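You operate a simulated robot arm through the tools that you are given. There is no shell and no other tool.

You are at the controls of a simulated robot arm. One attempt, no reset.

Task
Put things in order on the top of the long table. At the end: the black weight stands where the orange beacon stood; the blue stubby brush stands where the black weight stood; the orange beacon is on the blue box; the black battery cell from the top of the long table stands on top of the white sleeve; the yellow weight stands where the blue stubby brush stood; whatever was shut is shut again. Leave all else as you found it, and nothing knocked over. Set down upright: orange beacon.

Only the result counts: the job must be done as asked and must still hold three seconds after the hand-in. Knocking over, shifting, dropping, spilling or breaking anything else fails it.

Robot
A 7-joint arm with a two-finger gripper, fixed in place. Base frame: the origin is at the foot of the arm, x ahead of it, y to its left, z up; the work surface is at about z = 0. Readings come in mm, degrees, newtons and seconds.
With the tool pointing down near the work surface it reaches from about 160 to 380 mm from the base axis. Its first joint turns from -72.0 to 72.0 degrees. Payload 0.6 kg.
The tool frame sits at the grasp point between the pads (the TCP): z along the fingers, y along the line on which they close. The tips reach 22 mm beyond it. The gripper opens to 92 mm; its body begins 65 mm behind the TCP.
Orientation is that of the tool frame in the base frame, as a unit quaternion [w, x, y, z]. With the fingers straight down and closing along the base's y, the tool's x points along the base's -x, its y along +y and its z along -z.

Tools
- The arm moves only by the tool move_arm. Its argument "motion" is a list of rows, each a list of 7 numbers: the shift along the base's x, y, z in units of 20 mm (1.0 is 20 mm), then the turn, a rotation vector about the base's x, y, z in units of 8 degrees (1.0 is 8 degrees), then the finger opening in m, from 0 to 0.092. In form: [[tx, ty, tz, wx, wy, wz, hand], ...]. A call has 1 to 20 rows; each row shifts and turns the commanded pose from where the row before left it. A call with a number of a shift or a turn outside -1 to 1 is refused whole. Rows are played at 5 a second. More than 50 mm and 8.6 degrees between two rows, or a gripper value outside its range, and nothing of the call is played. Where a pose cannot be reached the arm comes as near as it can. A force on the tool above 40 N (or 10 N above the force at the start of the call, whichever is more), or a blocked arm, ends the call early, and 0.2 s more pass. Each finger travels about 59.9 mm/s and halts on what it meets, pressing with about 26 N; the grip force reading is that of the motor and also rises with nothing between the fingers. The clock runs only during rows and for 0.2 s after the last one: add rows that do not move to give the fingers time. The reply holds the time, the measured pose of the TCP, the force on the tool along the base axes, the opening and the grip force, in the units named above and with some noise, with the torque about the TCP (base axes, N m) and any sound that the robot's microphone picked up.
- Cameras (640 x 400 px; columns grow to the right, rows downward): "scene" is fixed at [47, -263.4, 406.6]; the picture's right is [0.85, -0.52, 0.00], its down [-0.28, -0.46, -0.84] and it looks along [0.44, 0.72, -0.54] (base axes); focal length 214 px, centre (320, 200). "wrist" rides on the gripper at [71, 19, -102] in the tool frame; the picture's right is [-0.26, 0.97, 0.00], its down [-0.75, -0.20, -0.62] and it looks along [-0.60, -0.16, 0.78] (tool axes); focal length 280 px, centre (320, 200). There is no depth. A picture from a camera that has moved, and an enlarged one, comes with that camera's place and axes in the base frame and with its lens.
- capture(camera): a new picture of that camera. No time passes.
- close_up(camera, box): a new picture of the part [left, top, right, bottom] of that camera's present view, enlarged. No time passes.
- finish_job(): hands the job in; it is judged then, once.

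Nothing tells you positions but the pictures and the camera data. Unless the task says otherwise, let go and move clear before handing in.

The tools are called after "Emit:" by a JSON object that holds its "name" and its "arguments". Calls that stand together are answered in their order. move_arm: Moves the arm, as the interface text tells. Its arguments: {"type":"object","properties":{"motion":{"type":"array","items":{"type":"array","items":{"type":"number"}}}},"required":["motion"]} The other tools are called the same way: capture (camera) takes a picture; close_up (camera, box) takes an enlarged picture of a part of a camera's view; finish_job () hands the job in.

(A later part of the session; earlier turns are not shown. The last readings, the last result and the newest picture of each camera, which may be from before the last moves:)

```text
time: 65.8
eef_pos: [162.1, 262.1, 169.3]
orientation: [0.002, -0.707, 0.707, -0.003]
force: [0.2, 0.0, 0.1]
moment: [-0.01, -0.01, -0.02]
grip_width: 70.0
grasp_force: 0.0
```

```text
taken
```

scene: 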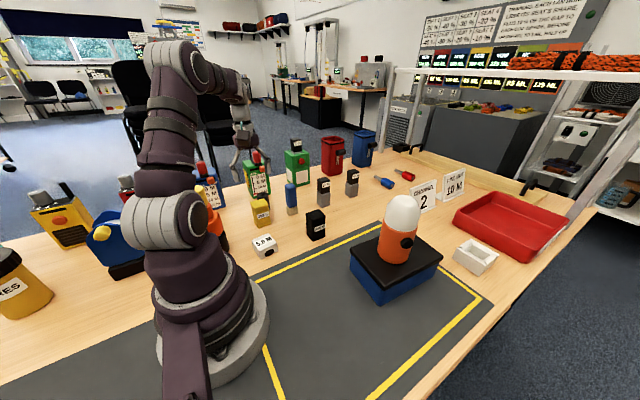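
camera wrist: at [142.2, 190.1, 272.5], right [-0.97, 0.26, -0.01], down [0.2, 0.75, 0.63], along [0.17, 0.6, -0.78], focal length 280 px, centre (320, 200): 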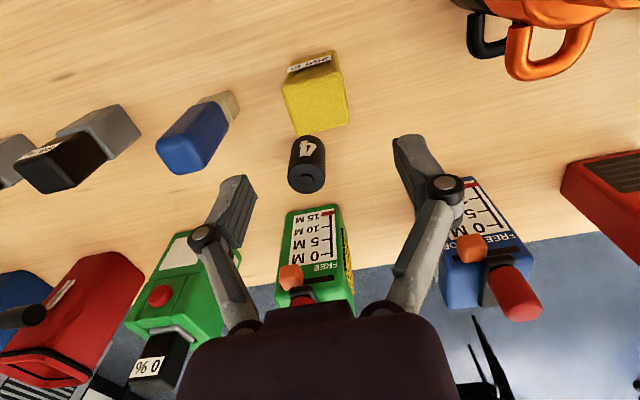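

Emit:
{"name": "move_arm", "arguments": {"motion": [[0, -0.08, -1, 0, 0, 0, 0.07], [0, 0, -1, 0, 0, 0, 0.07], [0, 0, -1, 0, 0, 0, 0.07], [0, 0, -1, 0, 0, 0, 0.07], [0, 0, -1, 0, 0, 0, 0.07], [0, 0, -1, 0, 0, 0, 0.07], [0, 0, 0, 0, 0, 0, 0.07]]}}

Emit:
{"name": "capture", "arguments": {"camera": "wrist"}}

Emit:
{"name": "close_up", "arguments": {"camera": "scene", "box": [200, 140, 340, 260]}}

```text
time: 67.4
eef_pos: [161.6, 258.8, 51.8]
orientation: [0.002, -0.706, 0.708, -0.001]
force: [0.5, 0.0, -1.8]
moment: [-0.01, -0.01, 0.01]
grip_width: 70.1
grasp_force: 0.1
```

```text
taken
camera wrist: at [141.8, 188.2, 153.2], right [-0.96, 0.26, -0.01], down [0.2, 0.75, 0.63], along [0.17, 0.6, -0.78], focal length 280 px, centre (320, 200)
```

wrist: 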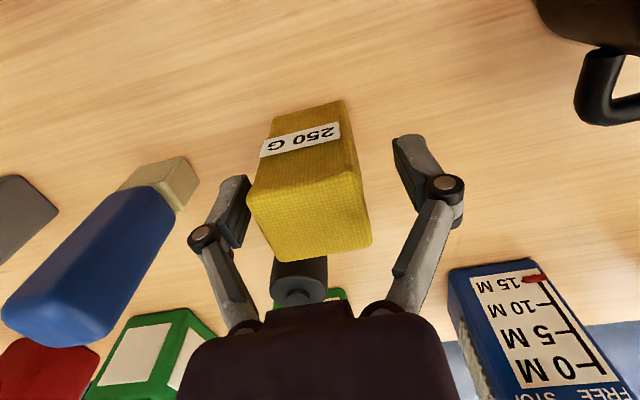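

```text
3.33 times, centred on (270, 200) of scene
camera zoom: at [47.0, -263.4, 406.6], right [0.85, -0.52, 0.0], down [-0.28, -0.46, -0.84], along [0.44, 0.72, -0.54], focal length 715 px, centre (487, 200)
```

zoom: 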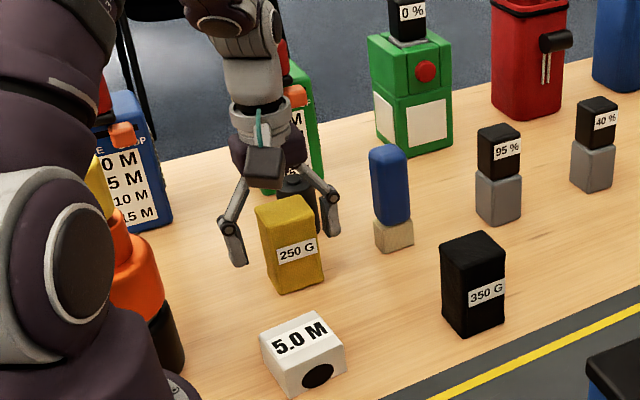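

Emit:
{"name": "move_arm", "arguments": {"motion": [[0, 0, -0.08, 0, 0, 0, 0.05], [0, 0, 0, 0, 0, 0, 0.03], [0, 0, 0, 0, 0, 0, 0.03], [0, 0, 0, 0, 0, 0, 0.03]]}}

Emit:
{"name": "move_arm", "arguments": {"motion": [[0, 0, 0.3, 0, 0, 0, 0.03], [0, 0, 0.5, 0, 0, 0, 0.03], [0, 0, 1, 0, 0, 0, 0.03], [0, 0, 1, 0, 0, 0, 0.03], [0, 0, 1, 0, 0, 0, 0.03], [0, 0, 1, 0, 0, 0, 0.03], [0, 0, 1, 0, 0, 0, 0.03], [0, 0, 1, 0, 0, 0, 0.03], [0, 0, 1, 0, 0, 0, 0.03], [0, 0, 1, 0, 0, 0, 0.03], [0, 0, 0, 0, 0, 0, 0.03]]}}

Emit:
{"name": "capture", "arguments": {"camera": "wrist"}}

Emit:
{"name": "capture", "arguments": {"camera": "scene"}}

```text
time: 68.4
eef_pos: [161.5, 259.1, 48.3]
orientation: [0.003, -0.706, 0.708, -0.001]
force: [4.1, -0.6, 6.0]
moment: [-0.03, -0.13, -0.04]
grip_width: 43.5
grasp_force: 25.4
```

```text
time: 70.8
eef_pos: [163.0, 258.4, 225.1]
orientation: [0.002, -0.707, 0.707, -0.003]
force: [0.9, 0.5, -2.2]
moment: [-0.02, 0.01, -0.02]
grip_width: 43.7
grasp_force: 25.7
```

```text
taken
camera wrist: at [142.1, 187.8, 327.9], right [-0.96, 0.26, -0.01], down [0.2, 0.75, 0.63], along [0.17, 0.6, -0.78], focal length 280 px, centre (320, 200)
```

wrist: 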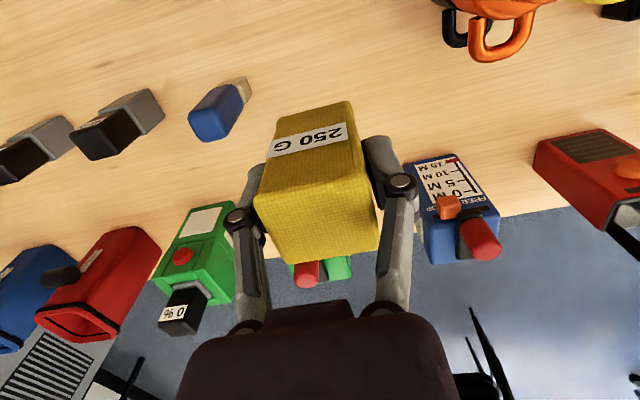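

```text
taken
```

scene: 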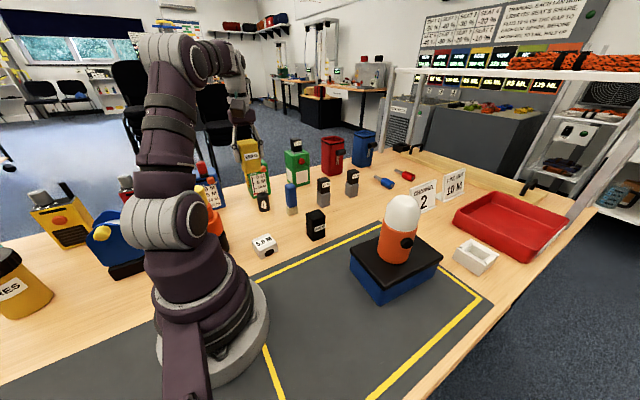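

Emit:
{"name": "move_arm", "arguments": {"motion": [[0.344, -0.88, 0.08, 0, 0, -0.45, 0.03], [0.344, -0.88, 0.08, 0, 0, -0.45, 0.03], [0.344, -0.88, 0.08, 0, 0, -0.45, 0.03], [0.344, -0.88, 0.08, 0, 0, -0.45, 0.03], [0.344, -0.88, 0.08, 0, 0, -0.45, 0.03], [0.344, -0.88, 0.08, 0, 0, -0.45, 0.03], [0.344, -0.88, 0.08, 0, 0, -0.45, 0.03], [0.344, -0.88, 0.08, 0, 0, -0.45, 0.03], [0.344, -0.88, 0.08, 0, 0, -0.45, 0.03], [0.042, -0.833, 0, 0, 0, -0.45, 0.03], [0.042, -0.833, 0, 0, 0, -0.45, 0.03], [0.042, -0.833, 0, 0, 0, -0.45, 0.03], [0.042, -0.833, 0, 0, 0, -0.45, 0.03], [0.042, -0.833, 0, 0, 0, -0.45, 0.03], [0.042, -0.833, 0, 0, 0, -0.45, 0.03]]}}

Emit:
{"name": "move_arm", "arguments": {"motion": [[-0.178, -0.94, 0, 0, 0, -0.45, 0.03], [-0.178, -0.94, 0, 0, 0, -0.45, 0.03], [-0.178, -0.94, 0, 0, 0, -0.45, 0.03], [-0.178, -0.94, 0, 0, 0, -0.45, 0.03], [-0.178, -0.94, 0, 0, 0, -0.45, 0.03], [-0.178, -0.94, 0, 0, 0, -0.45, 0.03], [-0.178, -0.94, 0, 0, 0, -0.45, 0.03], [-0.178, -0.94, 0, 0, 0, -0.45, 0.03], [-0.178, -0.94, 0, 0, 0, -0.45, 0.03], [-0.178, -0.94, 0, 0, 0, -0.45, 0.03], [0, 0, 0, 0, 0, 0, 0.03]]}}

Emit:
{"name": "capture", "arguments": {"camera": "wrist"}}

Emit:
{"name": "capture", "arguments": {"camera": "scene"}}

```text
time: 74.0
eef_pos: [229.5, -0.6, 239.7]
orientation: [0.002, -0.308, 0.951, -0.004]
force: [-0.2, -0.5, -3.0]
moment: [0.01, 0.0, -0.01]
grip_width: 43.7
grasp_force: 26.3
```

```text
time: 76.4
eef_pos: [192.8, -187.5, 238.1]
orientation: [0.0, 0.001, 1.0, -0.003]
force: [-0.1, -0.5, -2.6]
moment: [-0.02, 0.01, -0.04]
grip_width: 43.6
grasp_force: 25.8
```

```text
taken
camera wrist: at [122.1, -167.7, 341.3], right [0.26, 0.96, -0.01], down [0.75, -0.2, 0.63], along [0.6, -0.17, -0.78], focal length 280 px, centre (320, 200)
```

wrist: 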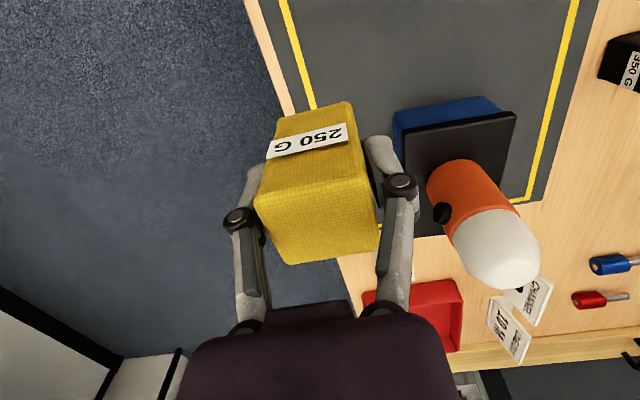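

```text
taken
```

scene: 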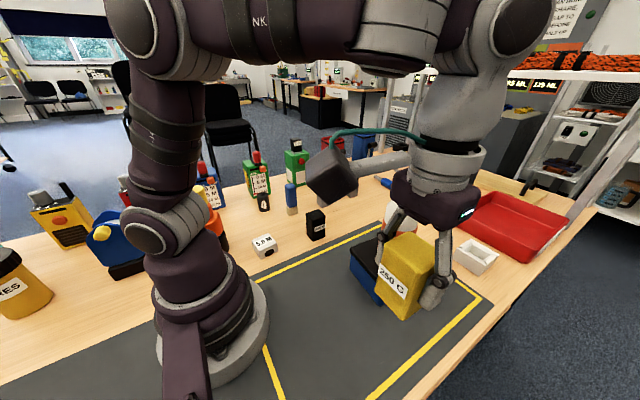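

Emit:
{"name": "move_arm", "arguments": {"motion": [[0.05, 0, -1, 0, 0, 0, 0.03], [0, 0, -1, 0, 0, 0, 0.03], [0, 0, -1, 0, 0, 0, 0.03], [0, 0, -1, 0, 0, 0, 0.03], [0, 0, -1, 0, 0, 0, 0.03], [0, 0, -1, 0, 0, 0, 0.03], [0, 0, -1, 0, 0, 0, 0.03], [0, 0, -1, 0, 0, 0, 0.03], [0, 0, -0.8, 0, 0, 0, 0.03], [0, 0, -0.3, 0, 0, 0, 0.03], [0, 0, 0, 0, 0, 0, 0.03]]}}

Emit:
{"name": "close_up", "arguments": {"camera": "scene", "box": [310, 260, 450, 400]}}

```text
time: 78.8
eef_pos: [194.9, -188.8, 56.0]
orientation: [0.002, 0.0, 1.0, -0.004]
force: [0.9, 0.2, -2.0]
moment: [-0.02, 0.02, -0.01]
grip_width: 43.7
grasp_force: 26.1
```

```text
2.86 times, centred on (380, 330) of scene
camera zoom: at [47.0, -263.4, 406.6], right [0.85, -0.52, 0.0], down [-0.28, -0.46, -0.84], along [0.44, 0.72, -0.54], focal length 613 px, centre (149, -171)
```

zoom: 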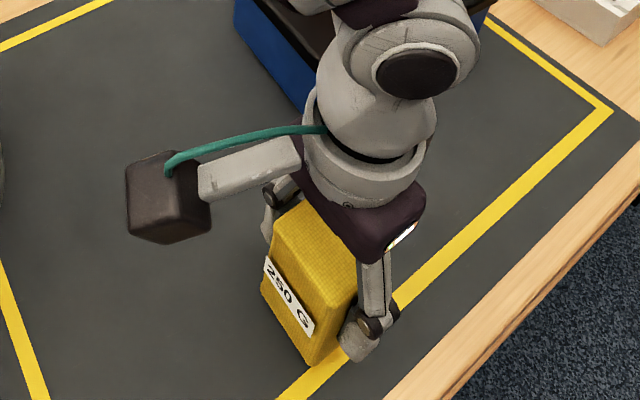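

Emit:
{"name": "move_arm", "arguments": {"motion": [[0, 0, -0.2, 0, 0, 0, 0.03], [0, 0, 0, 0, 0, 0, 0.03]]}}

Emit:
{"name": "move_arm", "arguments": {"motion": [[0, 0, -0.06, 0, 0, 0, 0.03], [0, 0, 0, 0, 0, 0, 0.03]]}}

```text
time: 79.4
eef_pos: [194.2, -187.8, 53.2]
orientation: [-0.001, 0.001, 1.0, -0.004]
force: [-0.4, 0.1, -3.5]
moment: [-0.02, 0.0, -0.02]
grip_width: 43.7
grasp_force: 26.2
```

```text
time: 80.0
eef_pos: [193.6, -188.3, 52.8]
orientation: [0.0, 0.001, 1.0, -0.004]
force: [-0.5, 0.1, -2.2]
moment: [0.03, 0.02, 0.04]
grip_width: 43.8
grasp_force: 26.3
```

Emit:
{"name": "move_arm", "arguments": {"motion": [[0, 0, -0.08, 0, 0, 0, 0.03], [0, 0, 0, 0, 0, 0, 0.03]]}}

Emit:
{"name": "move_arm", "arguments": {"motion": [[0, 0, -0.06, 0, 0, 0, 0.03], [0, 0, 0, 0, 0, 0, 0.03]]}}

```text
time: 80.6
eef_pos: [192.8, -187.5, 51.4]
orientation: [0.0, 0.0, 1.0, -0.004]
force: [0.8, -0.3, -2.1]
moment: [0.0, 0.0, -0.02]
grip_width: 43.7
grasp_force: 26.0
```

```text
time: 81.2
eef_pos: [194.6, -189.2, 49.0]
orientation: [0.001, 0.0, 1.0, -0.005]
force: [-5.2, 4.8, 17.6]
moment: [0.06, 0.01, -0.04]
grip_width: 43.7
grasp_force: 25.7
```

Contact. Ease off, release and rise.

Emit:
{"name": "move_arm", "arguments": {"motion": [[0, 0, 0.035, 0, 0, 0, 0.03], [0, 0, 0, 0, 0, 0, 0.03], [0, 0, 0, 0, 0, 0, 0.05], [0, 0, 0, 0, 0, 0, 0.06], [0, 0, 0, 0, 0, 0, 0.08], [0, 0, 0, 0, 0, 0, 0.08], [0, 0, 0, 0, 0, 0, 0.08]]}}

Emit:
{"name": "capture", "arguments": {"camera": "wrist"}}

Emit:
{"name": "close_up", "arguments": {"camera": "scene", "box": [310, 260, 450, 400]}}

```text
time: 82.8
eef_pos: [194.0, -187.7, 49.8]
orientation: [0.0, 0.0, 1.0, -0.003]
force: [-0.2, -0.1, -0.3]
moment: [-0.02, 0.01, 0.0]
grip_width: 79.9
grasp_force: 0.1
```

```text
taken
camera wrist: at [123.0, -167.7, 152.2], right [0.26, 0.96, -0.01], down [0.75, -0.2, 0.63], along [0.6, -0.17, -0.78], focal length 280 px, centre (320, 200)
```

wrist: 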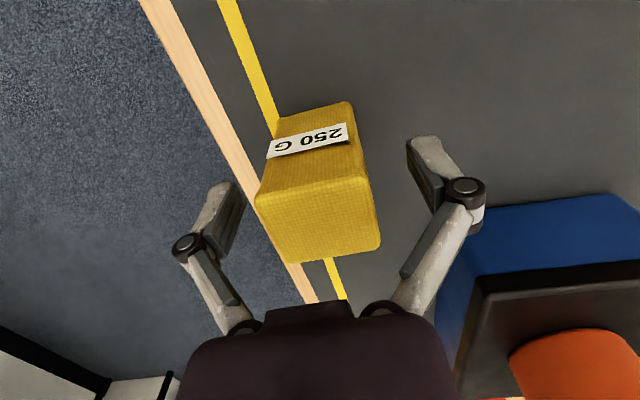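

```text
2.86 times, centred on (380, 330) of scene
camera zoom: at [47.0, -263.4, 406.6], right [0.85, -0.52, 0.0], down [-0.28, -0.46, -0.84], along [0.44, 0.72, -0.54], focal length 613 px, centre (149, -171)
```

zoom: 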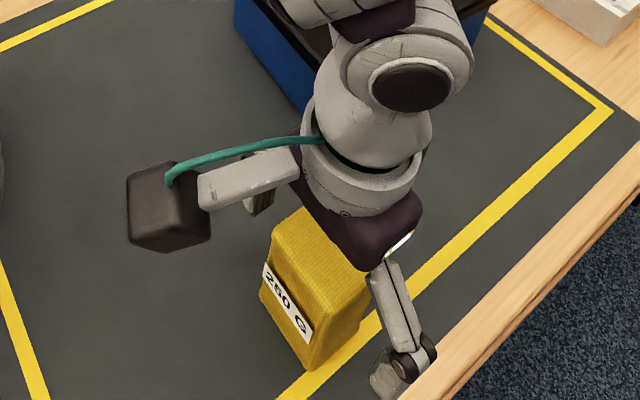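

The yellow weight stands at the brush's old place. I rise and travel back for the battery cell.

Emit:
{"name": "move_arm", "arguments": {"motion": [[0, 0, 1, 0, 0, 0, 0.08], [0, 0, 1, 0, 0, 0, 0.08], [0, 0, 1, 0, 0, 0, 0.08], [0, 0, 1, 0, 0, 0, 0.08], [0, 0, 1, 0, 0, 0, 0.08], [0, 0, 1, 0, 0, 0, 0.08], [0, 0, 1, 0, 0, 0, 0.08], [0, 0, 1, 0, 0, 0, 0.08], [0, 0, 1, 0, 0, 0, 0.08], [0, 0, 0, 0, 0, 0, 0.08]]}}

Emit:
{"name": "capture", "arguments": {"camera": "wrist"}}

Emit:
{"name": "move_arm", "arguments": {"motion": [[0.178, 0.94, 0, 0, 0, 0.45, 0.08], [0.178, 0.94, 0, 0, 0, 0.45, 0.08], [0.178, 0.94, 0, 0, 0, 0.45, 0.08], [0.178, 0.94, 0, 0, 0, 0.45, 0.08], [0.178, 0.94, 0, 0, 0, 0.45, 0.08], [0.178, 0.94, 0, 0, 0, 0.45, 0.08], [0.178, 0.94, 0, 0, 0, 0.45, 0.08], [0.178, 0.94, 0, 0, 0, 0.45, 0.08], [0.178, 0.94, 0, 0, 0, 0.45, 0.08], [0.178, 0.94, 0, 0, 0, 0.45, 0.08], [-0.042, 0.833, 0, 0, 0, 0.45, 0.08], [-0.042, 0.833, 0, 0, 0, 0.45, 0.08], [-0.042, 0.833, 0, 0, 0, 0.45, 0.08], [-0.042, 0.833, 0, 0, 0, 0.45, 0.08], [-0.042, 0.833, 0, 0, 0, 0.45, 0.08], [-0.042, 0.833, 0, 0, 0, 0.45, 0.08]]}}

Emit:
{"name": "move_arm", "arguments": {"motion": [[-0.25, 0.85, -0.1, 0, 0, 0.45, 0.08], [-0.25, 0.85, -0.1, 0, 0, 0.45, 0.08], [-0.25, 0.85, -0.1, 0, 0, 0.45, 0.08], [-0.25, 0.85, -0.1, 0, 0, 0.45, 0.08], [-0.25, 0.85, -0.1, 0, 0, 0.45, 0.08], [-0.25, 0.85, -0.1, 0, 0, 0.45, 0.08], [-0.25, 0.85, -0.1, 0, 0, 0.45, 0.08], [-0.25, 0.85, -0.1, 0, 0, 0.45, 0.08], [-0.25, 0.85, -0.1, 0, 0, 0.45, 0.08], [0, 0, 0, 0, 0, 0, 0.08]]}}

Emit:
{"name": "capture", "arguments": {"camera": "wrist"}}

Emit:
{"name": "capture", "arguments": {"camera": "scene"}}

```text
time: 85.0
eef_pos: [195.5, -187.3, 230.5]
orientation: [0.0, 0.0, 1.0, -0.004]
force: [0.8, -0.2, -1.0]
moment: [-0.03, 0.0, 0.01]
grip_width: 80.0
grasp_force: 0.1
```

```text
taken
camera wrist: at [123.8, -167.4, 332.7], right [0.26, 0.96, -0.01], down [0.75, -0.2, 0.63], along [0.6, -0.17, -0.78], focal length 280 px, centre (320, 200)
```

wrist: 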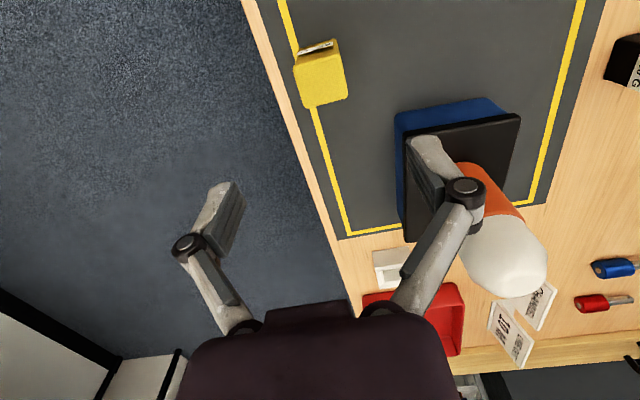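

```text
time: 88.4
eef_pos: [224.3, 99.6, 229.0]
orientation: [0.001, -0.481, 0.876, -0.004]
force: [-1.1, 0.6, -0.5]
moment: [-0.01, 0.01, 0.02]
grip_width: 80.2
grasp_force: 0.1
```

```text
time: 90.6
eef_pos: [180.7, 254.0, 211.9]
orientation: [-0.003, 0.707, -0.707, 0.002]
force: [0.1, -0.1, 0.2]
moment: [0.01, 0.01, 0.0]
grip_width: 80.1
grasp_force: 0.1
```

```text
taken
camera wrist: at [160.2, 182.7, 314.4], right [-0.97, 0.26, -0.01], down [0.2, 0.75, 0.63], along [0.17, 0.6, -0.78], focal length 280 px, centre (320, 200)
```

wrist: 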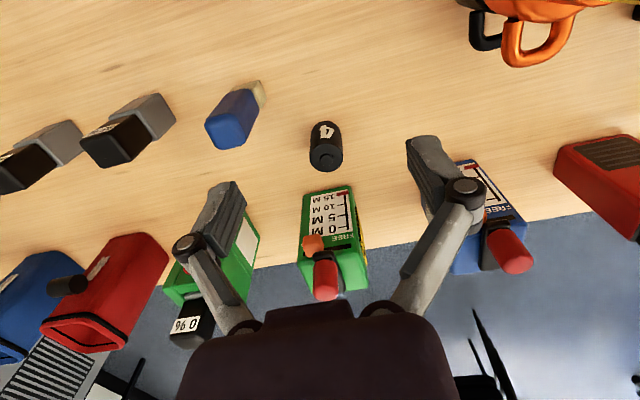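

```text
taken
```

scene: 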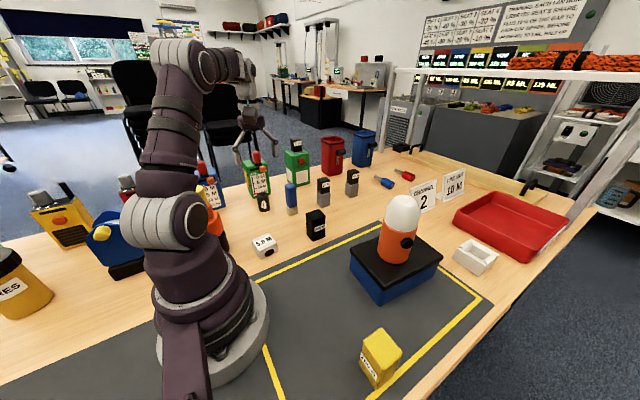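

Emit:
{"name": "close_up", "arguments": {"camera": "wrist", "box": [280, 100, 380, 300]}}

Emit:
{"name": "close_up", "arguments": {"camera": "wrist", "box": [290, 110, 370, 180]}}

Emit:
{"name": "close_up", "arguments": {"camera": "scene", "box": [230, 150, 310, 220]}}

```text
2.00 times, centred on (330, 200) of wrist
camera zoom: at [160.2, 182.7, 314.4], right [-0.97, 0.26, -0.01], down [0.2, 0.75, 0.63], along [0.17, 0.6, -0.78], focal length 561 px, centre (300, 200)
```

zoom: 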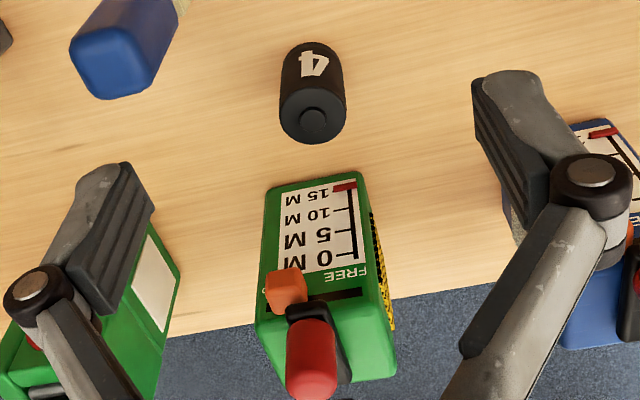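

```text
5.71 times, centred on (330, 145) of wrist
camera zoom: at [160.2, 182.7, 314.4], right [-0.97, 0.26, -0.01], down [0.2, 0.75, 0.63], along [0.17, 0.6, -0.78], focal length 1602 px, centre (263, 514)
```

zoom: 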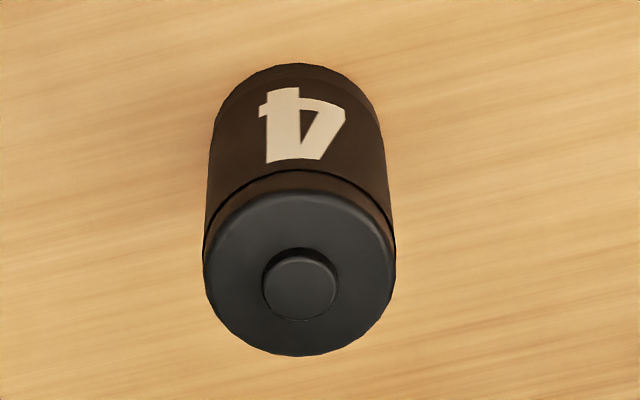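

```text
5.71 times, centred on (270, 185) of scene
camera zoom: at [47.0, -263.4, 406.6], right [0.85, -0.52, 0.0], down [-0.28, -0.46, -0.84], along [0.44, 0.72, -0.54], focal length 1226 px, centre (606, 286)
```

zoom: 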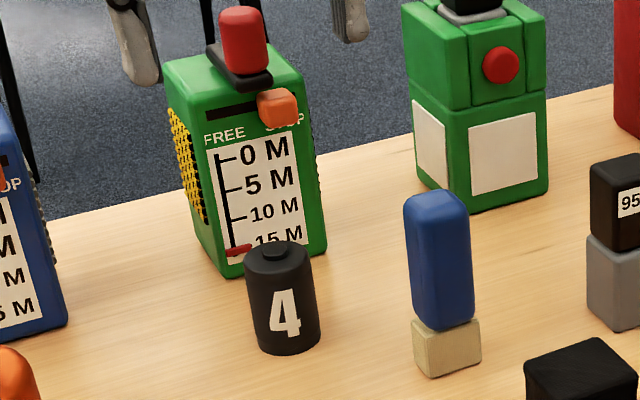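

The cell marked "4" is at about (192, 331), with a diameter of 36 mm and a height of 52 mm. This is near the reach limit, so I approach low and check.

Emit:
{"name": "move_arm", "arguments": {"motion": [[0.113, 0.77, -1, 0, 0, 0, 0.07], [0.113, 0.77, -1, 0, 0, 0, 0.07], [0.113, 0.77, -1, 0, 0, 0, 0.07], [0.113, 0.77, -1, 0, 0, 0, 0.07], [0.113, 0.77, -1, 0, 0, 0, 0.07], [0, 0, 0, 0, 0, 0, 0.07]]}}

Emit:
{"name": "capture", "arguments": {"camera": "wrist"}}

Emit:
{"name": "close_up", "arguments": {"camera": "scene", "box": [200, 100, 340, 230]}}

```text
time: 92.0
eef_pos: [189.8, 328.3, 111.5]
orientation: [-0.002, 0.707, -0.707, 0.002]
force: [0.6, 0.1, 0.4]
moment: [0.0, 0.03, -0.01]
grip_width: 70.0
grasp_force: 0.0
```

```text
taken
camera wrist: at [170.7, 259.1, 213.8], right [-0.96, 0.26, -0.01], down [0.2, 0.75, 0.63], along [0.17, 0.6, -0.78], focal length 280 px, centre (320, 200)
```

wrist: 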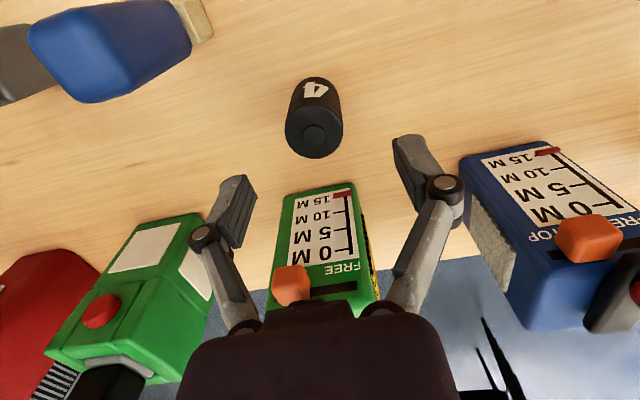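

```text
3.08 times, centred on (270, 165) of scene
camera zoom: at [47.0, -263.4, 406.6], right [0.85, -0.52, 0.0], down [-0.28, -0.46, -0.84], along [0.44, 0.72, -0.54], focal length 660 px, centre (474, 308)
```

zoom: 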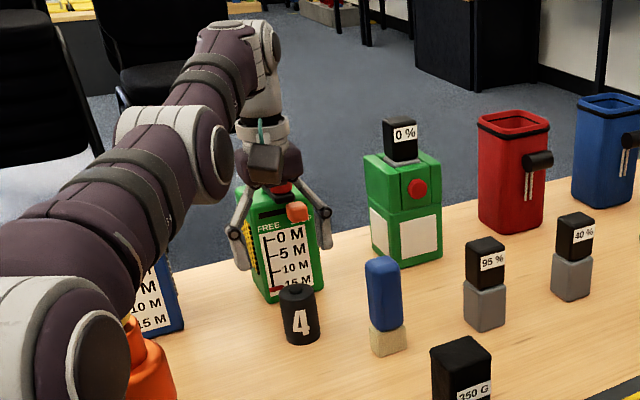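

Reach is fine here. I make a small centring correction and then descend.

Emit:
{"name": "move_arm", "arguments": {"motion": [[0.1, 0.13, -0.5, 0, 0, 0, 0.07], [0, 0, -1, 0, 0, 0, 0.07], [0, 0, -1, 0, 0, 0, 0.07], [0, 0, 0, 0, 0, 0, 0.07]]}}

Emit:
{"name": "capture", "arguments": {"camera": "wrist"}}

Emit:
{"name": "close_up", "arguments": {"camera": "scene", "box": [200, 100, 340, 230]}}

```text
time: 93.0
eef_pos: [192.3, 330.6, 62.1]
orientation: [0.002, -0.707, 0.707, -0.002]
force: [-0.7, 0.6, -0.6]
moment: [0.02, -0.02, -0.03]
grip_width: 70.3
grasp_force: 0.0
out of reach, approached as far as the arm can: row 1
```

```text
taken
camera wrist: at [171.8, 259.7, 163.5], right [-0.96, 0.26, -0.01], down [0.2, 0.75, 0.63], along [0.17, 0.6, -0.78], focal length 280 px, centre (320, 200)
```

wrist: 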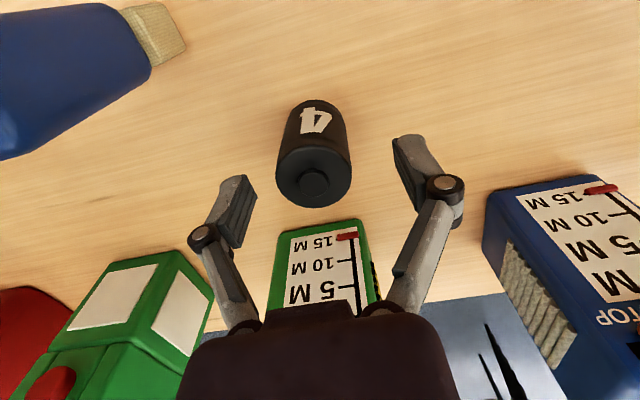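

```text
3.08 times, centred on (270, 165) of scene
camera zoom: at [47.0, -263.4, 406.6], right [0.85, -0.52, 0.0], down [-0.28, -0.46, -0.84], along [0.44, 0.72, -0.54], focal length 660 px, centre (474, 308)
```

zoom: 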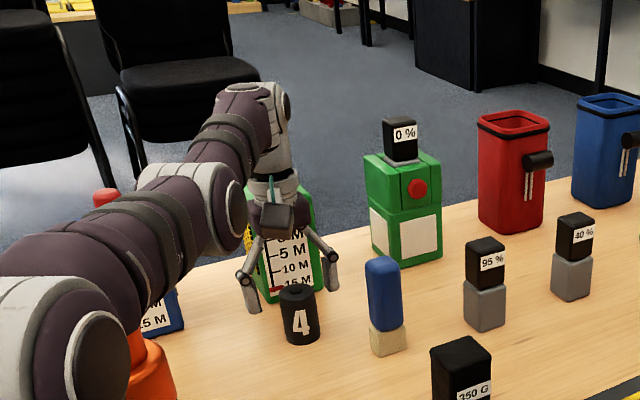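

Emit:
{"name": "close_up", "arguments": {"camera": "wrist", "box": [260, 90, 370, 220]}}

```text
3.08 times, centred on (315, 155) of wrist
camera zoom: at [171.8, 259.7, 163.5], right [-0.96, 0.26, -0.01], down [0.2, 0.75, 0.63], along [0.17, 0.6, -0.78], focal length 863 px, centre (335, 338)
```

zoom: 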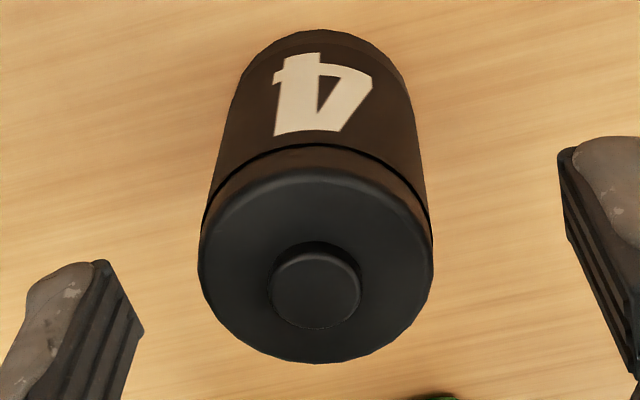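

Emit:
{"name": "move_arm", "arguments": {"motion": [[0.08, 0.06, -0.5, 0, 0, 0, 0.07], [0, 0, -0.8, 0, 0, 0, 0.07], [0, 0, 0, 0, 0, 0, 0.07]]}}

Emit:
{"name": "capture", "arguments": {"camera": "wrist"}}

Emit:
{"name": "close_up", "arguments": {"camera": "scene", "box": [220, 140, 320, 230]}}

```text
time: 93.8
eef_pos: [191.9, 330.0, 34.3]
orientation: [-0.003, 0.707, -0.707, 0.001]
force: [-0.6, 0.1, 0.1]
moment: [-0.01, 0.01, -0.01]
grip_width: 69.9
grasp_force: 0.1
```

```text
taken
camera wrist: at [172.4, 259.3, 137.7], right [-0.96, 0.26, -0.01], down [0.2, 0.75, 0.63], along [0.17, 0.6, -0.78], focal length 280 px, centre (320, 200)
```

wrist: 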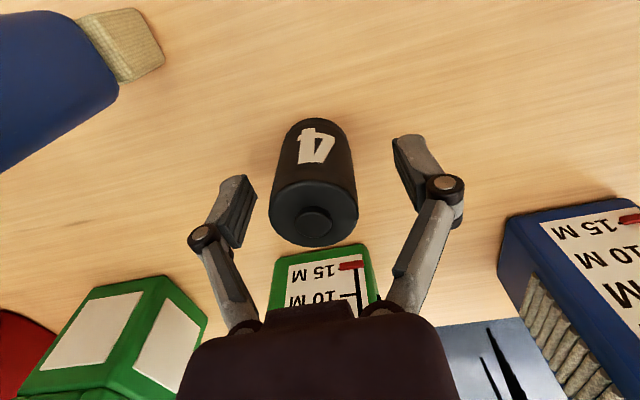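

```text
4.44 times, centred on (270, 185) of scene
camera zoom: at [47.0, -263.4, 406.6], right [0.85, -0.52, 0.0], down [-0.28, -0.46, -0.84], along [0.44, 0.72, -0.54], focal length 953 px, centre (542, 267)
```

zoom: 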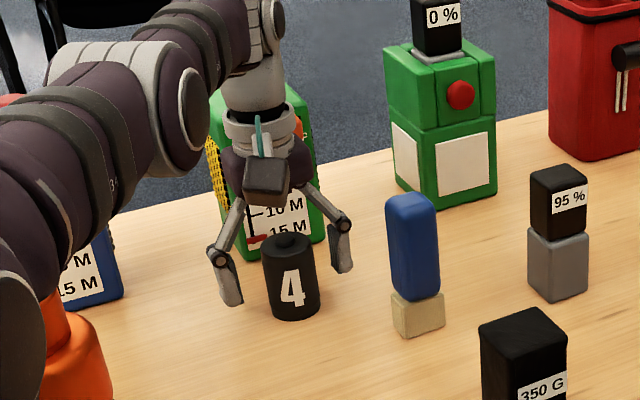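

Emit:
{"name": "move_arm", "arguments": {"motion": [[0.09, 0.05, 0, 0, 0, 0, 0.07], [0, 0, 0, 0, 0, 0, 0.07], [0, 0, 0, 0, 0, 0, 0.05], [0, 0, 0, 0, 0, 0, 0.042], [0, 0, 0, 0, 0, 0, 0.03], [0, 0, 0, 0, 0, 0, 0.025], [0, 0, 0, 0, 0, 0, 0.025], [0, 0, 0, 0, 0, 0, 0.025]]}}

Emit:
{"name": "capture", "arguments": {"camera": "wrist"}}

Emit:
{"name": "close_up", "arguments": {"camera": "scene", "box": [220, 140, 320, 230]}}

```text
time: 95.6
eef_pos: [194.1, 329.3, 35.6]
orientation: [0.003, -0.707, 0.707, -0.003]
force: [1.0, 0.7, 3.8]
moment: [0.01, 0.06, -0.04]
grip_width: 34.8
grasp_force: 26.2
out of reach, approached as far as the arm can: row 1
```

```text
taken
camera wrist: at [173.4, 258.7, 138.1], right [-0.96, 0.26, -0.01], down [0.2, 0.75, 0.63], along [0.17, 0.6, -0.78], focal length 280 px, centre (320, 200)
```

wrist: 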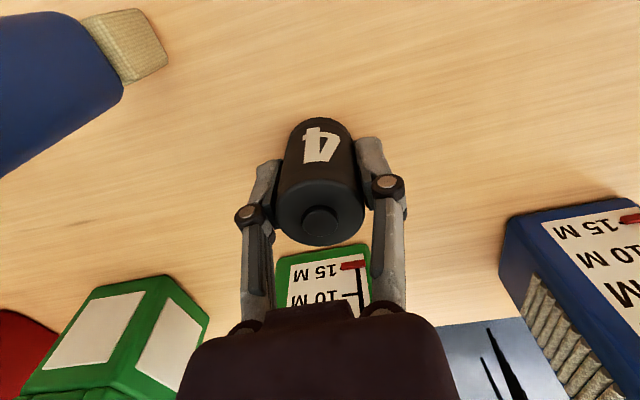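

```text
4.44 times, centred on (270, 185) of scene
camera zoom: at [47.0, -263.4, 406.6], right [0.85, -0.52, 0.0], down [-0.28, -0.46, -0.84], along [0.44, 0.72, -0.54], focal length 953 px, centre (542, 267)
```

zoom: 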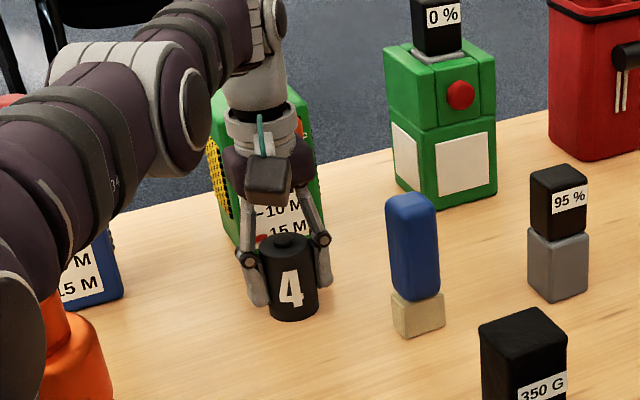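

The cell is gripped (34.8 mm). I lift while retracting inward, then carry it over the white sleeve.

Emit:
{"name": "move_arm", "arguments": {"motion": [[0, 0, 0.25, 0, 0, 0, 0.025], [0, -0.1, 0.5, 0, 0, 0, 0.025], [-0.1, -0.3, 0.9, 0, 0, 0, 0.025], [-0.2, -0.6, 0.9, 0, 0, 0, 0.025], [-0.3, -0.9, 0.9, 0, 0, 0, 0.025], [-0.3, -0.9, 0.9, 0, 0, 0, 0.025], [-0.3, -0.9, 0.9, 0, 0, 0, 0.025], [-0.3, -0.9, 0.5, 0, 0, 0, 0.025], [-0.3, -0.9, 0.3, 0, 0, 0, 0.025], [0, 0, 0, 0, 0, 0, 0.025]]}}

Emit:
{"name": "capture", "arguments": {"camera": "wrist"}}

Emit:
{"name": "capture", "arguments": {"camera": "scene"}}

```text
time: 97.8
eef_pos: [157.6, 219.5, 157.2]
orientation: [-0.004, 0.708, -0.707, 0.002]
force: [0.2, -0.9, -0.5]
moment: [0.01, 0.0, 0.0]
grip_width: 34.8
grasp_force: 26.0
```

```text
taken
camera wrist: at [137.5, 149.0, 259.6], right [-0.96, 0.26, -0.01], down [0.2, 0.75, 0.63], along [0.17, 0.6, -0.78], focal length 280 px, centre (320, 200)
```

wrist: 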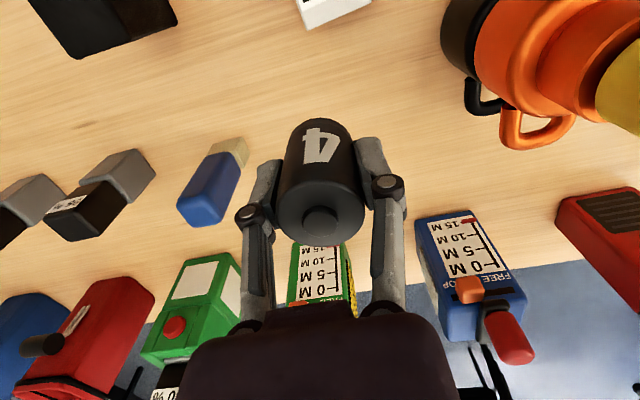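

```text
taken
```

scene: 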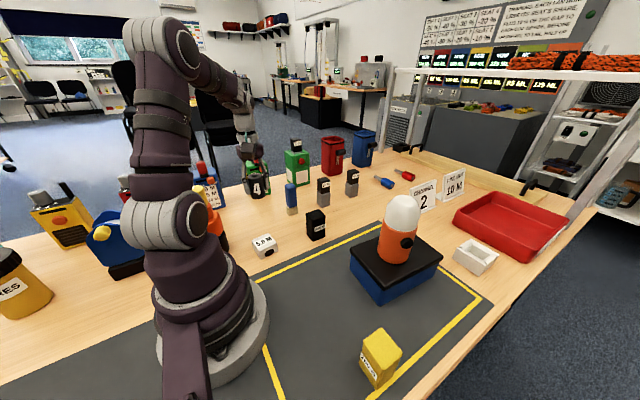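

Emit:
{"name": "move_arm", "arguments": {"motion": [[-0.32, -0.89, 0.2, 0, 0, 0, 0.025], [-0.32, -0.89, 0.2, 0, 0, 0, 0.025], [-0.32, -0.89, 0.2, 0, 0, 0, 0.025], [-0.32, -0.89, 0.2, 0, 0, 0, 0.025], [0, 0, 0, 0, 0, 0, 0.025]]}}

Emit:
{"name": "capture", "arguments": {"camera": "wrist"}}

Emit:
{"name": "close_up", "arguments": {"camera": "wrist", "box": [260, 20, 400, 140]}}

Emit:
{"name": "close_up", "arguments": {"camera": "scene", "box": [200, 150, 340, 270]}}

```text
time: 99.0
eef_pos: [132.6, 147.5, 172.4]
orientation: [0.002, -0.707, 0.708, -0.003]
force: [-0.6, 0.1, -1.5]
moment: [-0.01, 0.01, -0.03]
grip_width: 34.7
grasp_force: 26.1
```

```text
taken
camera wrist: at [112.0, 77.5, 275.1], right [-0.96, 0.26, -0.01], down [0.2, 0.75, 0.63], along [0.17, 0.6, -0.78], focal length 280 px, centre (320, 200)
```

wrist: 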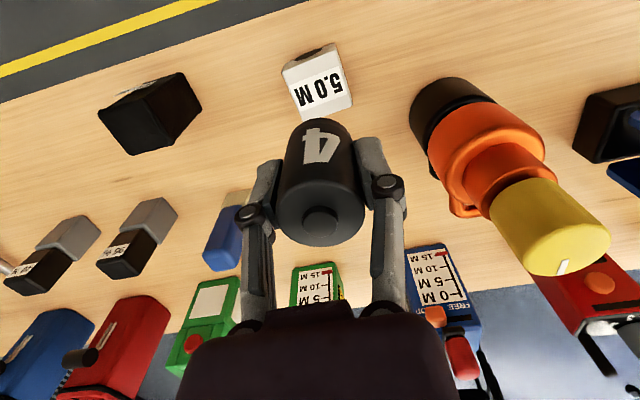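

```text
3.33 times, centred on (330, 80) of wrist
camera zoom: at [112.0, 77.5, 275.1], right [-0.96, 0.26, -0.01], down [0.2, 0.75, 0.63], along [0.17, 0.6, -0.78], focal length 935 px, centre (287, 600)
```

zoom: 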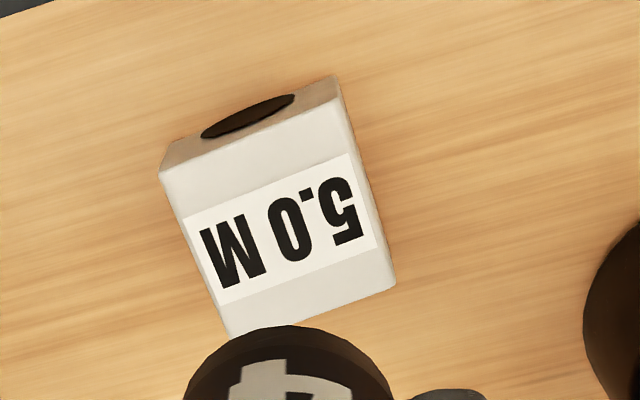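

```text
3.33 times, centred on (270, 210) of scene
camera zoom: at [47.0, -263.4, 406.6], right [0.85, -0.52, 0.0], down [-0.28, -0.46, -0.84], along [0.44, 0.72, -0.54], focal length 715 px, centre (487, 167)
```

zoom: 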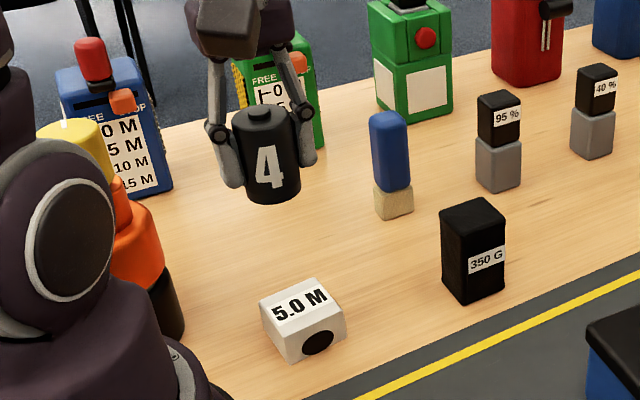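

The sleeve's top centre is at about (133, 149) and 30 mm high, directly under the held cell. I lower the cell onto it.

Emit:
{"name": "move_arm", "arguments": {"motion": [[0, -0.03, -1, 0, 0, 0, 0.025], [0, 0, -1, 0, 0, 0, 0.025], [0, 0, -1, 0, 0, 0, 0.025], [0, 0, -1, 0, 0, 0, 0.025], [0, 0, -0.9, 0, 0, 0, 0.025], [0, 0, 0, 0, 0, 0, 0.025]]}}

Emit:
{"name": "capture", "arguments": {"camera": "wrist"}}

Emit:
{"name": "close_up", "arguments": {"camera": "scene", "box": [220, 180, 320, 270]}}

```text
time: 100.4
eef_pos: [132.0, 147.5, 74.3]
orientation: [-0.003, 0.707, -0.707, 0.002]
force: [0.1, 0.2, -1.9]
moment: [0.02, 0.02, -0.01]
grip_width: 34.6
grasp_force: 25.8
```

```text
taken
camera wrist: at [112.3, 77.0, 176.8], right [-0.96, 0.26, -0.01], down [0.2, 0.75, 0.63], along [0.17, 0.6, -0.78], focal length 280 px, centre (320, 200)
```

wrist: 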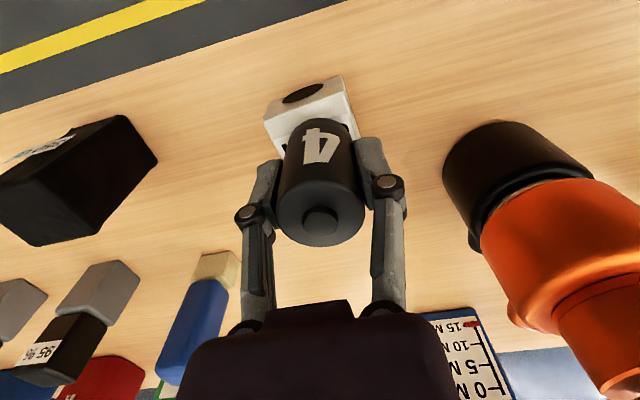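

```text
4.44 times, centred on (270, 225) of scene
camera zoom: at [47.0, -263.4, 406.6], right [0.85, -0.52, 0.0], down [-0.28, -0.46, -0.84], along [0.44, 0.72, -0.54], focal length 953 px, centre (542, 89)
```

zoom: 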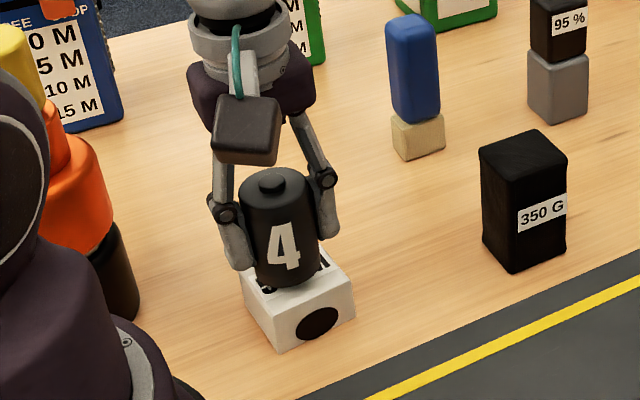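

Emit:
{"name": "close_up", "arguments": {"camera": "scene", "box": [250, 210, 310, 265]}}

Emit:
{"name": "close_up", "arguments": {"camera": "wrist", "box": [240, 60, 400, 260]}}

```text
7.27 times, centred on (280, 238) of scene
camera zoom: at [47.0, -263.4, 406.6], right [0.85, -0.52, 0.0], down [-0.28, -0.46, -0.84], along [0.44, 0.72, -0.54], focal length 1560 px, centre (611, -73)
```

zoom: 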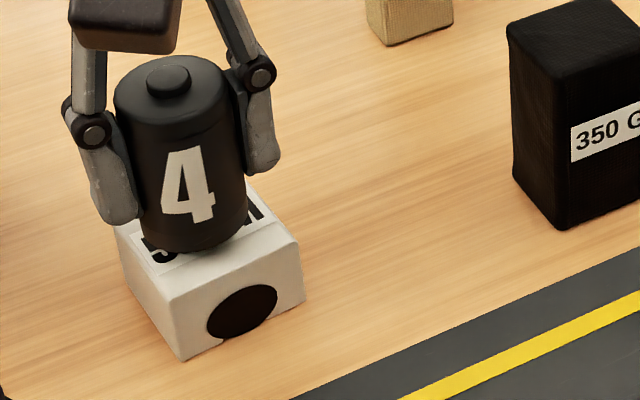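

```text
2.00 times, centred on (320, 160) of wrist
camera zoom: at [112.3, 77.0, 176.8], right [-0.96, 0.26, -0.01], down [0.2, 0.75, 0.63], along [0.17, 0.6, -0.78], focal length 561 px, centre (320, 280)
```

zoom: 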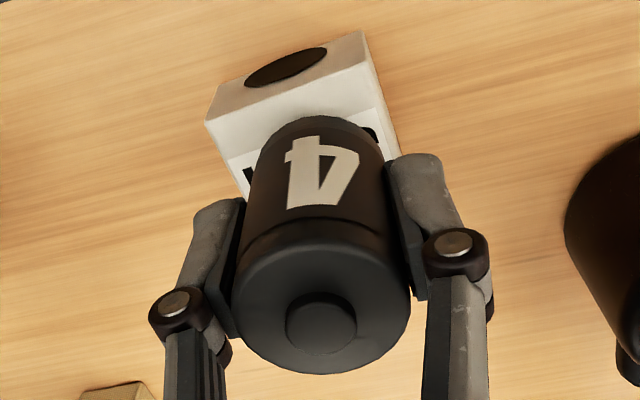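

The cell is over the sleeve's centre to within a few millimetres. After a tiny correction, I lower it in small steps to contact.

Emit:
{"name": "move_arm", "arguments": {"motion": [[0.07, 0.03, -0.1, 0, 0, 0, 0.025], [0, 0, -0.15, 0, 0, 0, 0.025], [0, 0, 0, 0, 0, 0, 0.025]]}}

Emit:
{"name": "move_arm", "arguments": {"motion": [[0, 0, -0.08, 0, 0, 0, 0.025], [0, 0, 0, 0, 0, 0, 0.025]]}}

```text
time: 101.2
eef_pos: [132.4, 147.7, 68.9]
orientation: [0.003, -0.707, 0.707, -0.001]
force: [-0.5, 0.3, -2.2]
moment: [0.01, 0.02, -0.01]
grip_width: 34.9
grasp_force: 26.1
```

```text
time: 101.8
eef_pos: [132.7, 147.0, 68.2]
orientation: [0.003, -0.707, 0.707, -0.003]
force: [1.0, -0.3, -0.6]
moment: [0.02, -0.03, 0.04]
grip_width: 34.3
grasp_force: 26.0
```

Emit:
{"name": "move_arm", "arguments": {"motion": [[0, 0, -0.06, 0, 0, 0, 0.025], [0, 0, 0, 0, 0, 0, 0.025]]}}

Emit:
{"name": "move_arm", "arguments": {"motion": [[0, 0, -0.05, 0, 0, 0, 0.025], [0, 0, 0, 0, 0, 0, 0.025]]}}

```text
time: 102.4
eef_pos: [134.5, 147.8, 66.9]
orientation: [0.002, -0.707, 0.707, -0.002]
force: [0.3, 0.1, -1.3]
moment: [0.01, 0.0, 0.01]
grip_width: 34.5
grasp_force: 26.1
```

```text
time: 103.0
eef_pos: [132.9, 148.0, 66.0]
orientation: [-0.003, 0.707, -0.707, 0.002]
force: [-0.4, 0.3, -1.2]
moment: [-0.01, 0.03, -0.02]
grip_width: 34.4
grasp_force: 25.7
```

Emit:
{"name": "move_arm", "arguments": {"motion": [[0, 0, -0.05, 0, 0, 0, 0.025], [0, 0, 0, 0, 0, 0, 0.025]]}}

Emit:
{"name": "close_up", "arguments": {"camera": "scene", "box": [250, 210, 310, 265]}}

```text
time: 103.6
eef_pos: [134.1, 147.8, 65.7]
orientation: [-0.003, 0.707, -0.707, 0.001]
force: [0.3, -0.6, 18.8]
moment: [0.01, 0.07, 0.03]
grip_width: 34.7
grasp_force: 25.8
```

```text
7.27 times, centred on (280, 238) of scene
camera zoom: at [46.9, -263.4, 406.6], right [0.85, -0.52, 0.0], down [-0.28, -0.46, -0.84], along [0.44, 0.72, -0.54], focal length 1560 px, centre (611, -73)
```

zoom: 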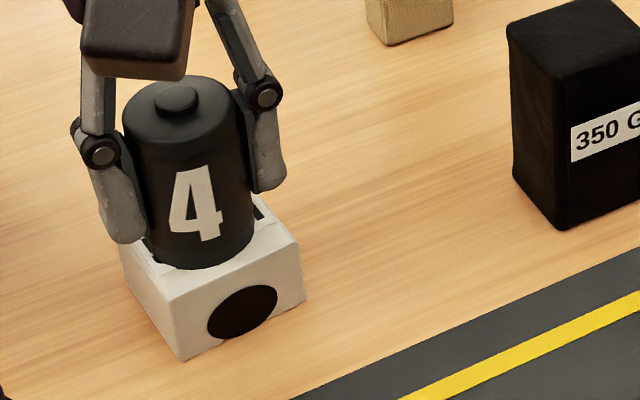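

Contact, and the cell is well centred on the sleeve. Easing off and releasing.

Emit:
{"name": "move_arm", "arguments": {"motion": [[0, 0, 0.03, 0, 0, 0, 0.025], [0, 0, 0, 0, 0, 0, 0.025]]}}

Emit:
{"name": "move_arm", "arguments": {"motion": [[0, 0, 0, 0, 0, 0, 0.037], [0, 0, 0, 0, 0, 0, 0.041], [0, 0, 0, 0, 0, 0, 0.05], [0, 0, 0, 0, 0, 0, 0.06], [0, 0, 0, 0, 0, 0, 0.07], [0, 0, 0, 0, 0, 0, 0.07]]}}

Emit:
{"name": "close_up", "arguments": {"camera": "scene", "box": [230, 190, 330, 270]}}

Emit:
{"name": "capture", "arguments": {"camera": "wrist"}}

```text
time: 104.2
eef_pos: [133.7, 147.4, 65.4]
orientation: [0.003, -0.706, 0.708, -0.002]
force: [0.5, 0.7, 1.3]
moment: [0.09, 0.0, 0.02]
grip_width: 34.7
grasp_force: 26.3
```

```text
time: 105.6
eef_pos: [134.2, 147.7, 65.8]
orientation: [-0.003, 0.708, -0.706, 0.003]
force: [-1.3, 0.3, 1.1]
moment: [-0.03, 0.01, 0.0]
grip_width: 70.0
grasp_force: 0.0
```

```text
5.00 times, centred on (280, 230) of scene
camera zoom: at [47.0, -263.4, 406.6], right [0.85, -0.52, 0.0], down [-0.28, -0.46, -0.84], along [0.44, 0.72, -0.54], focal length 1072 px, centre (520, 50)
```

zoom: 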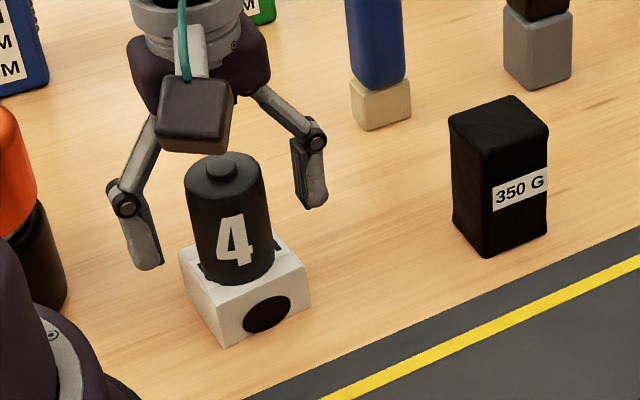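

```text
taken
camera wrist: at [113.5, 77.2, 168.0], right [-0.96, 0.26, -0.01], down [0.2, 0.75, 0.63], along [0.17, 0.6, -0.78], focal length 280 px, centre (320, 200)
```

wrist: 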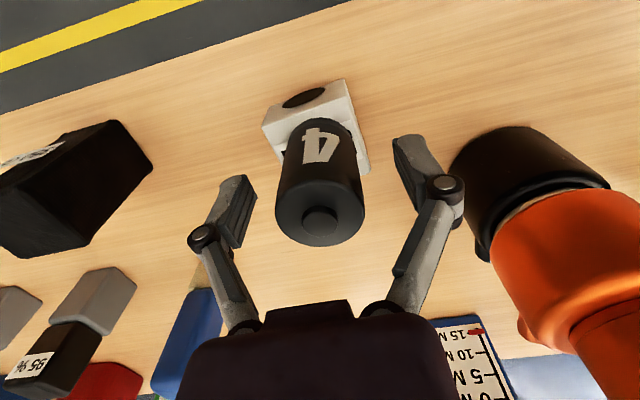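

The cell stands upright on the sleeve. I rise straight up, move clear and inspect everything.

Emit:
{"name": "move_arm", "arguments": {"motion": [[0, 0, 0.5, 0, 0, 0, 0.07], [0, 0, 1, 0, 0, 0, 0.07], [0, 0, 1, 0, 0, 0, 0.07], [0, 0, 1, 0, 0, 0, 0.07], [0, 0, 1, 0, 0, 0, 0.07], [0, 0, 1, 0, 0, 0, 0.07], [0, 0, 1, 0, 0, 0, 0.07], [0, 0, 1, 0, 0, 0, 0.07], [0, 0, 1, 0, 0, 0, 0.07], [0, 0, 1, 0, 0, 0, 0.07], [0, 0, 1, 0, 0, 0, 0.07], [0, 0, 1, 0, 0, 0, 0.07], [0, 0, 0, 0, 0, 0, 0.07]]}}

Emit:
{"name": "capture", "arguments": {"camera": "scene"}}

Emit:
{"name": "close_up", "arguments": {"camera": "scene", "box": [220, 130, 400, 270]}}

Emit:
{"name": "close_up", "arguments": {"camera": "scene", "box": [320, 180, 500, 400]}}

Emit:
{"name": "capture", "arguments": {"camera": "wrist"}}

```text
time: 108.4
eef_pos: [134.8, 146.6, 296.2]
orientation: [0.002, -0.707, 0.708, -0.002]
force: [0.4, -0.4, 0.3]
moment: [0.03, 0.02, 0.01]
grip_width: 70.0
grasp_force: 0.1
```

```text
taken
```

scene: 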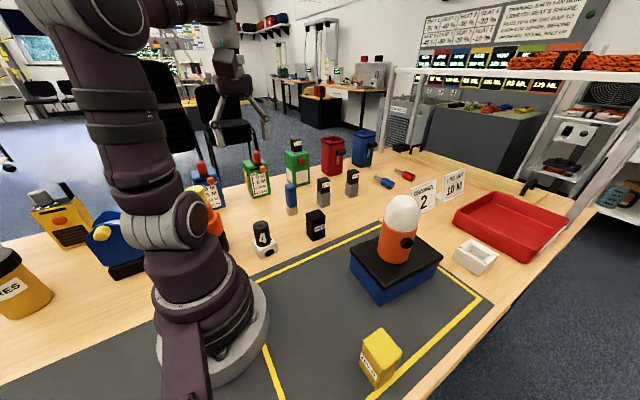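

```text
2.86 times, centred on (310, 200) of scene
camera zoom: at [47.0, -263.4, 406.6], right [0.85, -0.52, 0.0], down [-0.28, -0.46, -0.84], along [0.44, 0.72, -0.54], focal length 613 px, centre (349, 200)
```

zoom: 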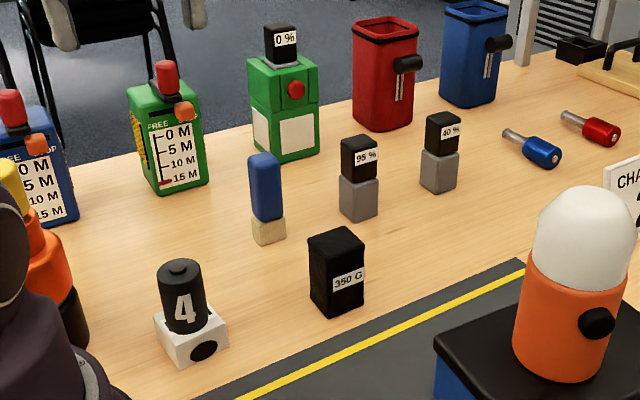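

```text
1.82 times, centred on (410, 290) of scene
camera zoom: at [47.0, -263.4, 406.6], right [0.85, -0.52, 0.0], down [-0.28, -0.46, -0.84], along [0.44, 0.72, -0.54], focal length 390 px, centre (156, 36)
```

zoom: 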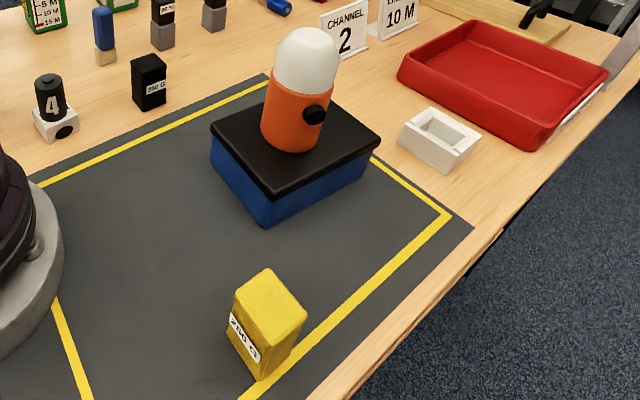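

```text
taken
camera wrist: at [113.9, 76.6, 398.3], right [-0.96, 0.26, -0.01], down [0.2, 0.75, 0.63], along [0.17, 0.6, -0.78], focal length 280 px, centre (320, 200)
```

wrist: 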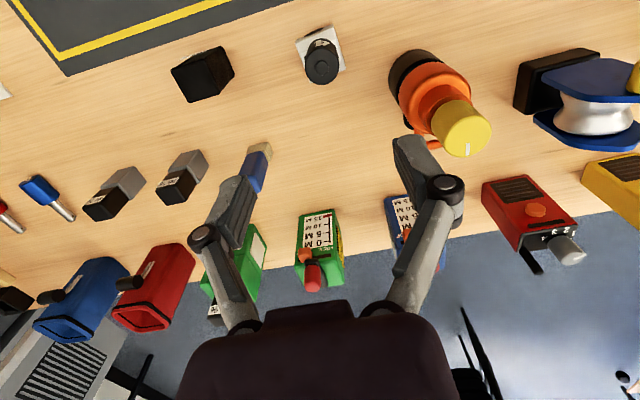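

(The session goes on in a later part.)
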